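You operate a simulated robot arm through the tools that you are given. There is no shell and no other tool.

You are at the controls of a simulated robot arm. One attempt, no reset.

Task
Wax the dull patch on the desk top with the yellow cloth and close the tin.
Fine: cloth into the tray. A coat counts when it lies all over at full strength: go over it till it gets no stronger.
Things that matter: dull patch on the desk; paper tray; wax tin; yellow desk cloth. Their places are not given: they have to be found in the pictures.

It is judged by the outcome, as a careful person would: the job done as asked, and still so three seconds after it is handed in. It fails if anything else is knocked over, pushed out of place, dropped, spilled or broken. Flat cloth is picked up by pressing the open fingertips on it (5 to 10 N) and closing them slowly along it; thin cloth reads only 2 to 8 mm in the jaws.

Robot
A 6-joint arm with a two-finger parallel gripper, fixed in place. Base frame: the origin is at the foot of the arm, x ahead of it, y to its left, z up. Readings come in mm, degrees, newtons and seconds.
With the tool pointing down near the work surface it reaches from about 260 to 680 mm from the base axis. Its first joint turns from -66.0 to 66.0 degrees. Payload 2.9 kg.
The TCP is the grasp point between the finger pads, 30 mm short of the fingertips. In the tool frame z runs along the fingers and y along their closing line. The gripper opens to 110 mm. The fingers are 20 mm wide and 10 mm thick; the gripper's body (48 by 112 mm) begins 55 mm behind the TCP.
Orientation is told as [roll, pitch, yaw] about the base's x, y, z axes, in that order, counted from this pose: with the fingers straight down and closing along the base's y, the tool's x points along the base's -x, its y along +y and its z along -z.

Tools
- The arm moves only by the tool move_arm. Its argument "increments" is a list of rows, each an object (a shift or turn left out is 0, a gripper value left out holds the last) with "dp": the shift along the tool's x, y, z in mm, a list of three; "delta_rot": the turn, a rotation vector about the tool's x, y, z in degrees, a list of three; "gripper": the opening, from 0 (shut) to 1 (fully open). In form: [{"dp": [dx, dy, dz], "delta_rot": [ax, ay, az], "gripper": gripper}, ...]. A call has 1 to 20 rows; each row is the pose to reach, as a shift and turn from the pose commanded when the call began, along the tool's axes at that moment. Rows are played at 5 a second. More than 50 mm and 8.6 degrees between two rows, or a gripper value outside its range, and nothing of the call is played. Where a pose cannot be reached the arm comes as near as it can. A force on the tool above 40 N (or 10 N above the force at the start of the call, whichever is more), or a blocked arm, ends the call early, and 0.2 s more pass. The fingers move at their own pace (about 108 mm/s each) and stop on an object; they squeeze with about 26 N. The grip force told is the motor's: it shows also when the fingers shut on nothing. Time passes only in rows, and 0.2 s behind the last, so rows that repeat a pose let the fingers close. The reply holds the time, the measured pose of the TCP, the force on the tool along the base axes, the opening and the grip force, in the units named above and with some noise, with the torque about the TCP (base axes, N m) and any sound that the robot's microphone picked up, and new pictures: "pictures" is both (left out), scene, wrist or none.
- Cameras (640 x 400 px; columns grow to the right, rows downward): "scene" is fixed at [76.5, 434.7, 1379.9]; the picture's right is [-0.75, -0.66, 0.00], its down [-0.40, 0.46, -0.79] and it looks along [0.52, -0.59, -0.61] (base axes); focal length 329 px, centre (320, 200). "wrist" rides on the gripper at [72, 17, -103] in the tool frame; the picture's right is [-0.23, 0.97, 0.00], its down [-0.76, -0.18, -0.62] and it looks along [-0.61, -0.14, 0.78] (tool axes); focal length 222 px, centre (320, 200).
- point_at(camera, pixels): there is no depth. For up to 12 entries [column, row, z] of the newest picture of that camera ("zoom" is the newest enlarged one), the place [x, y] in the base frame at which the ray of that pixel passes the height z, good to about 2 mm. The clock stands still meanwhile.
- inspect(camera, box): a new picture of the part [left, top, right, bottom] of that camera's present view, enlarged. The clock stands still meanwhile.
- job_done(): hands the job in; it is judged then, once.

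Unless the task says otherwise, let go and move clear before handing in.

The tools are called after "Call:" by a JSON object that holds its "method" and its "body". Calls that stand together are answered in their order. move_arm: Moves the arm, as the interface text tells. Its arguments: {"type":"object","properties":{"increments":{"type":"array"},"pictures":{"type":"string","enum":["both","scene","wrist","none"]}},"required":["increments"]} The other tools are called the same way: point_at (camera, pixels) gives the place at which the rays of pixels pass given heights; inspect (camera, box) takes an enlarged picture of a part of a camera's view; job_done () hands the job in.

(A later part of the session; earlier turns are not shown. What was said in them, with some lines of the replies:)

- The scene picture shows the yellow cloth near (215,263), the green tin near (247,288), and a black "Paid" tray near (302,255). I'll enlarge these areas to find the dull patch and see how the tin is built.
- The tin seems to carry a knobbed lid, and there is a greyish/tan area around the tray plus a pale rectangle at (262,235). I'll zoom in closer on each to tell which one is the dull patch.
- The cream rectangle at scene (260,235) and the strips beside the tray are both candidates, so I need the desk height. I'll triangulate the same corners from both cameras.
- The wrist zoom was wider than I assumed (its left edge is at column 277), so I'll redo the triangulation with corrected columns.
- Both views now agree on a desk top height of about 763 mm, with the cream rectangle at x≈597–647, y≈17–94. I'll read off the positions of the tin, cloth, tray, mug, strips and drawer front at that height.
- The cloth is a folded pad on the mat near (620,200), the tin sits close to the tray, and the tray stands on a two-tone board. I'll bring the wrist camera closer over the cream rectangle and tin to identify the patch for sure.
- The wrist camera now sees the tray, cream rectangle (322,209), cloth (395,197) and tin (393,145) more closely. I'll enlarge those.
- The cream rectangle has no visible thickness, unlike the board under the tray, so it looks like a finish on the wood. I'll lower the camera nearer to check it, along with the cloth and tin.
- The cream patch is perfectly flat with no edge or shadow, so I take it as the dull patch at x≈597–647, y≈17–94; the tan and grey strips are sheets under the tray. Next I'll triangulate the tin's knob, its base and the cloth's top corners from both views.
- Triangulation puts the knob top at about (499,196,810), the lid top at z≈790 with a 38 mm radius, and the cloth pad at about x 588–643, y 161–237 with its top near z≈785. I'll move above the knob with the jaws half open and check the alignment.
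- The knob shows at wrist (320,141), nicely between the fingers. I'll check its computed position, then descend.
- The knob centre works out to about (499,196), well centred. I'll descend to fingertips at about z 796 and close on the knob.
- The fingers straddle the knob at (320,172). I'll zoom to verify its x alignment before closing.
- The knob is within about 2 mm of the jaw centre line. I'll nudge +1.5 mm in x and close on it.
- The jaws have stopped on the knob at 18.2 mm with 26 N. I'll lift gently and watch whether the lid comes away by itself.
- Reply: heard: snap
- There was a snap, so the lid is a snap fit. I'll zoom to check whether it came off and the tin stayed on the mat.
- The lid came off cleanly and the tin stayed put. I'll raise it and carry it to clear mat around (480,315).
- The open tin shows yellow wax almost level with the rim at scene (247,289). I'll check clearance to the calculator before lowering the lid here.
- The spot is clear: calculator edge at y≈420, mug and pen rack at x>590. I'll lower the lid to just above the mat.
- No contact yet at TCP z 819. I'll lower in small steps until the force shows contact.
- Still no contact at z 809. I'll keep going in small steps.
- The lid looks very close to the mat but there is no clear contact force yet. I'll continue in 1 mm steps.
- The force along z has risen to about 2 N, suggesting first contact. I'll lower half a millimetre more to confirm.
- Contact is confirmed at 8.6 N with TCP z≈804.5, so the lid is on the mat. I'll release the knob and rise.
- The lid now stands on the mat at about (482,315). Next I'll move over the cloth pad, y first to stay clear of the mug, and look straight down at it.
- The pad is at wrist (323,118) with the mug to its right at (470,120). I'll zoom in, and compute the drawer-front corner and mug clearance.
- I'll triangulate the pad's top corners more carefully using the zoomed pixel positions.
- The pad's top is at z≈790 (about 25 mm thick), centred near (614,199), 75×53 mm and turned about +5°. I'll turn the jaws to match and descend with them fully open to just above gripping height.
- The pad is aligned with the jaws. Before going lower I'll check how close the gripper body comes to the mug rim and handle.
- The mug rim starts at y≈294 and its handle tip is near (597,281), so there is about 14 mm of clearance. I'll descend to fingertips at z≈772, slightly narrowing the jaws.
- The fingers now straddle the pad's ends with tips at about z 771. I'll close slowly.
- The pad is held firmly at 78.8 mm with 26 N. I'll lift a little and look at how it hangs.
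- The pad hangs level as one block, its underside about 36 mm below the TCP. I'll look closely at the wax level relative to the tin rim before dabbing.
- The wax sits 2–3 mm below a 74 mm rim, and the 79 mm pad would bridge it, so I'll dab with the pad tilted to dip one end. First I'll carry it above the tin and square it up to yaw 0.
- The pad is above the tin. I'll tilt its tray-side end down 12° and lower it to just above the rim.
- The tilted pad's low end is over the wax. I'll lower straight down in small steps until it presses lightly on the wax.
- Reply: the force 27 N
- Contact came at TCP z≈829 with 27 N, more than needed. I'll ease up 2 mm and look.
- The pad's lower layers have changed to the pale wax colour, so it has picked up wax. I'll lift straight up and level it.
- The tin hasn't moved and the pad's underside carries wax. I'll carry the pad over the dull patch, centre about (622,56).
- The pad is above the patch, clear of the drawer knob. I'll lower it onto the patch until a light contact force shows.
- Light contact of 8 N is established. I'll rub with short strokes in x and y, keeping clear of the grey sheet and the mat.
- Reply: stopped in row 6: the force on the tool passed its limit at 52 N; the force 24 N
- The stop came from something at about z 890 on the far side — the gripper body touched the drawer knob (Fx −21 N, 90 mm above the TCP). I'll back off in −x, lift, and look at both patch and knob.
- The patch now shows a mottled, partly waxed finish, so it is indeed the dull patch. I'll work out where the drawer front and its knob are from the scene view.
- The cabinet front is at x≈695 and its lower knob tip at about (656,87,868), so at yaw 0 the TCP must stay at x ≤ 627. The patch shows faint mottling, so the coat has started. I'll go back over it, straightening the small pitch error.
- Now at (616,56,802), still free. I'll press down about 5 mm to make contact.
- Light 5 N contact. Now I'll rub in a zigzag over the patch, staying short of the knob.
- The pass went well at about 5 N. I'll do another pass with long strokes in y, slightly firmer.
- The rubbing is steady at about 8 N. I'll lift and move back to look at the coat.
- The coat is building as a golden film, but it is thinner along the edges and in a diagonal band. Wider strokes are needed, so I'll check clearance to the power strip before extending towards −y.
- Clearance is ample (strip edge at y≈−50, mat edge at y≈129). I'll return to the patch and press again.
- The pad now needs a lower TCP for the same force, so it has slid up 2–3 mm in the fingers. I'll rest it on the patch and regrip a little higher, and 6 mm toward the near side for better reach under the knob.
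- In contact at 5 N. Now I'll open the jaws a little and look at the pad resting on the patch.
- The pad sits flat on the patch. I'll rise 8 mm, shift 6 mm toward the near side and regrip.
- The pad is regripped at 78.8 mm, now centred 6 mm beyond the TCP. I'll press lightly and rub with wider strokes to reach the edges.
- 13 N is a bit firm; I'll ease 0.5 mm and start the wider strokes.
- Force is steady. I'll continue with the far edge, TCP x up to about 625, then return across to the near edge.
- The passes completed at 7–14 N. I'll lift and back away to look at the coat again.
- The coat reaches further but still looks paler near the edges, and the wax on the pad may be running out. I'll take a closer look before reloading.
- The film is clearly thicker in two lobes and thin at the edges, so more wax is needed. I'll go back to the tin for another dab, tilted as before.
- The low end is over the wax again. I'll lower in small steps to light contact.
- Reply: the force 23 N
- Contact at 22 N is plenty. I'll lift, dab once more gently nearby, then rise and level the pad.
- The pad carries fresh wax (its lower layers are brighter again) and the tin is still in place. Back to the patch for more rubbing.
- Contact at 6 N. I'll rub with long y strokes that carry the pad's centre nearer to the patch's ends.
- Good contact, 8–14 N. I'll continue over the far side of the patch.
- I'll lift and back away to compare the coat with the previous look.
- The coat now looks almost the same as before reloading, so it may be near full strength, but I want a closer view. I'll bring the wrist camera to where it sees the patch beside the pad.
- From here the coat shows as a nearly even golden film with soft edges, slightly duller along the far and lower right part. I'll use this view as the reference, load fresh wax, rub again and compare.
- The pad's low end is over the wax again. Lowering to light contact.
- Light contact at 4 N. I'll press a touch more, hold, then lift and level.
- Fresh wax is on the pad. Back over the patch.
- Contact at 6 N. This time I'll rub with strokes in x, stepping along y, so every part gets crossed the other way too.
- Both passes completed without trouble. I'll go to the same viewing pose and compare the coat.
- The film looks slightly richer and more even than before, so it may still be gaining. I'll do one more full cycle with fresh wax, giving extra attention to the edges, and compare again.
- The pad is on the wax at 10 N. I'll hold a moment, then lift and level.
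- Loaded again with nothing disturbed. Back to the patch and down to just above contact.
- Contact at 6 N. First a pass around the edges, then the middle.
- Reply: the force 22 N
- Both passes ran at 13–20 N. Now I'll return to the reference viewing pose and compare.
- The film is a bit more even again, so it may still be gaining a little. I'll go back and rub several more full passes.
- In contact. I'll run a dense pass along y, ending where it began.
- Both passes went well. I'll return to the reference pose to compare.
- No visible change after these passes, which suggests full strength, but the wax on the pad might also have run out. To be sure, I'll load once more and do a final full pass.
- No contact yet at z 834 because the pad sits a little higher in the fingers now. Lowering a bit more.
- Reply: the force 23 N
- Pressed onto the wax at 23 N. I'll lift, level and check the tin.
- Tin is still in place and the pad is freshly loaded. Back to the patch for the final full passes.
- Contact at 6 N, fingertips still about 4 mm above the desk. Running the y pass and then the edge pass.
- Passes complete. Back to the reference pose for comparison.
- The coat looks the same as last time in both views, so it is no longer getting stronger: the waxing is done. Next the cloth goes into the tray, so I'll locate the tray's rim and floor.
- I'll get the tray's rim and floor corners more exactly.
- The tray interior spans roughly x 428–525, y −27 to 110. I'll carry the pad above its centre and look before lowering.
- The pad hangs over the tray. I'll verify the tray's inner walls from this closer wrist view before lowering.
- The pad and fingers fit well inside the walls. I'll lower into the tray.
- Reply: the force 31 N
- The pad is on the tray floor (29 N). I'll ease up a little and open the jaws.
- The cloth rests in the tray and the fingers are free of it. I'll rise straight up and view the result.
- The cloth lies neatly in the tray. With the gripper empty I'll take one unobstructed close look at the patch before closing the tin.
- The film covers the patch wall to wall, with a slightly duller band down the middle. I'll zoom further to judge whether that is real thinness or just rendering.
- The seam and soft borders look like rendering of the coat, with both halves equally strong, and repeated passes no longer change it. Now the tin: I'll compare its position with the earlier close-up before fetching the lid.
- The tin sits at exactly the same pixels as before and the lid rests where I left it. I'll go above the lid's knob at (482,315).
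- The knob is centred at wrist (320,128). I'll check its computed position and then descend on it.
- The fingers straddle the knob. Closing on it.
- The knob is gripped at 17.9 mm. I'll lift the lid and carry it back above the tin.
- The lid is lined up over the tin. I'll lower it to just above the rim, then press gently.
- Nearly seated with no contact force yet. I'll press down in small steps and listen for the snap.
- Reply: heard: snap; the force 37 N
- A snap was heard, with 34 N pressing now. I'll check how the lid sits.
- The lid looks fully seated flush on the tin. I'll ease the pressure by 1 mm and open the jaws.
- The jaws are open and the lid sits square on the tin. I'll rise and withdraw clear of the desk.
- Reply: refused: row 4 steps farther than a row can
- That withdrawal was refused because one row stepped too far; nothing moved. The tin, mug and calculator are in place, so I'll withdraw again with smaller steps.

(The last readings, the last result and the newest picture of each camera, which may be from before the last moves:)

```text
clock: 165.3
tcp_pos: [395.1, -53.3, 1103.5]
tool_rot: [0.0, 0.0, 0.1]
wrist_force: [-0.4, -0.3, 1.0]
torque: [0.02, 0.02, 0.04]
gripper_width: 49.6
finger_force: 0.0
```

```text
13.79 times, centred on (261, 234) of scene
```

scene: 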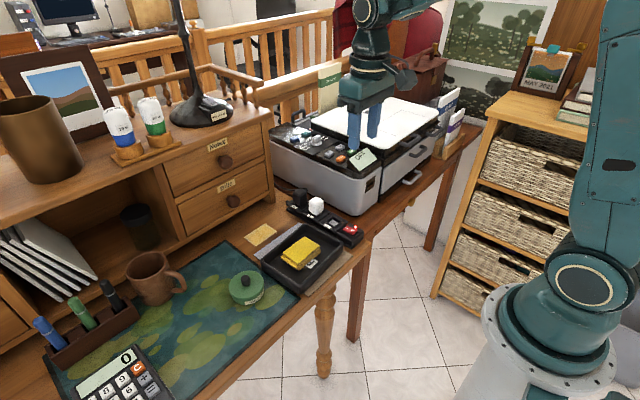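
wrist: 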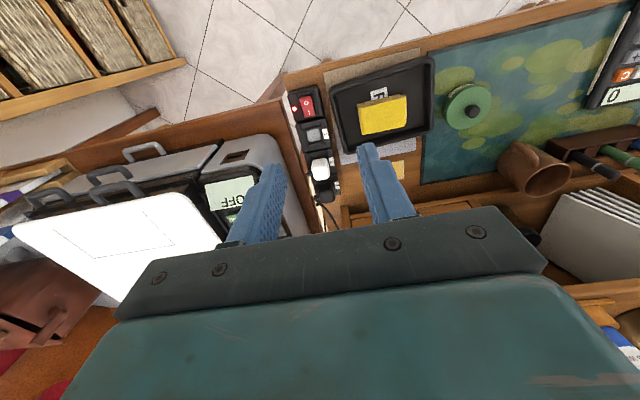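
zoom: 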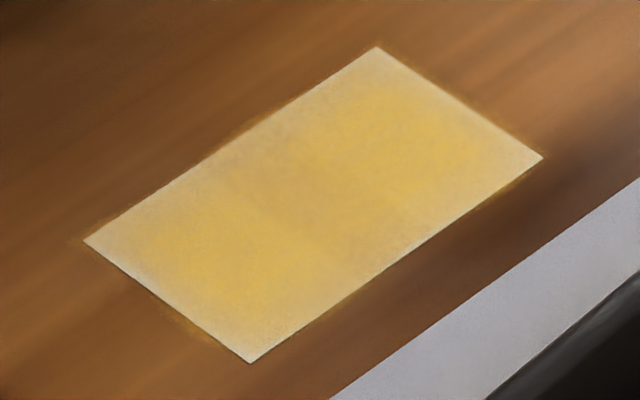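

The tin is closed in its original spot and the cloth is in the tray. Before handing in I want to be sure about the duller middle band of the coat, so I'll zoom in hard on it.

Call:
{"method": "inspect", "body": {"camera": "scene", "box": [252, 227, 270, 242]}}

Call:
{"method": "inspect", "body": {"camera": "wrist", "box": [375, 155, 410, 182]}}

Call:
{"method": "inspect", "body": {"camera": "scene", "box": [270, 230, 330, 280]}}

```text
16.00 times, centred on (261, 234) of scene
```

zoom: 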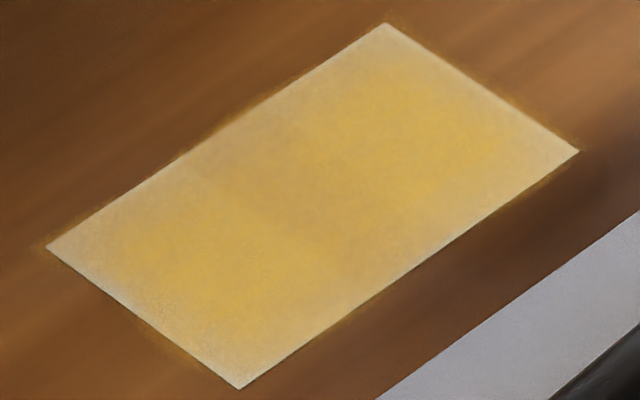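

```text
14.81 times, centred on (392, 168) of wrist
```

zoom: 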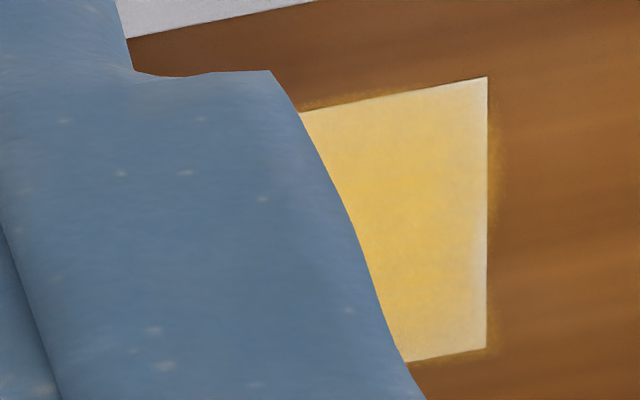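

```text
8.00 times, centred on (300, 255) of scene
```

zoom: 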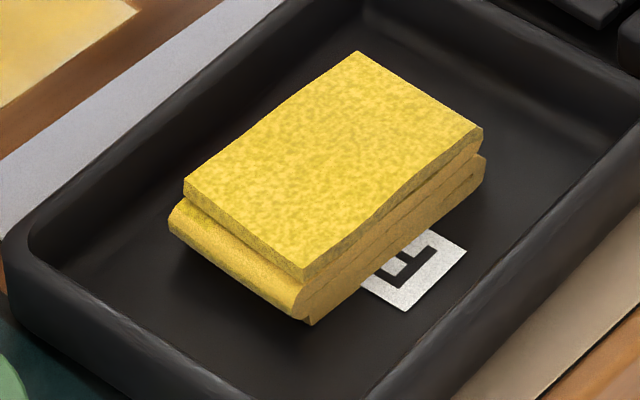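

The tin is shut where it started, the cloth lies in the tray, and the tray, mug, calculator and drawers match the first pictures. The coat reaches every edge. Its faint mid-band stayed put however I stroked and stopped changing over the last passes, so I take it as part of the finish and hand in.

Call:
{"method": "job_done", "body": {}}

```text
The job is handed in.
```

I waxed the dull patch, closed the tin and put the cloth in the tray, then moved the arm clear and handed the job in. I don't have the judge's result.

- **Patch:** I loaded the cloth with wax five times and rubbed the whole patch, edges included, until further passes made no visible difference. A slightly duller band remains across the middle. It stayed in the same place whichever way I rubbed, so I took it as how the coat looks rather than a thin spot, but I couldn't confirm that.
- **Tin:** the lid snapped back on, and the tin is within about 1 mm of where it started.
- **Cloth:** it lies flat in the tray, on top of the "Paid" label.
- **Contact:** on the first pass something stopped the gripper with a 52 N push, most likely the knob of the "Bills" drawer. I kept clear of it after that. The final pictures show the drawer, tray, mug and calculator where they began.

A faint trace of wax also spread a few millimetres onto the wood around the patch.
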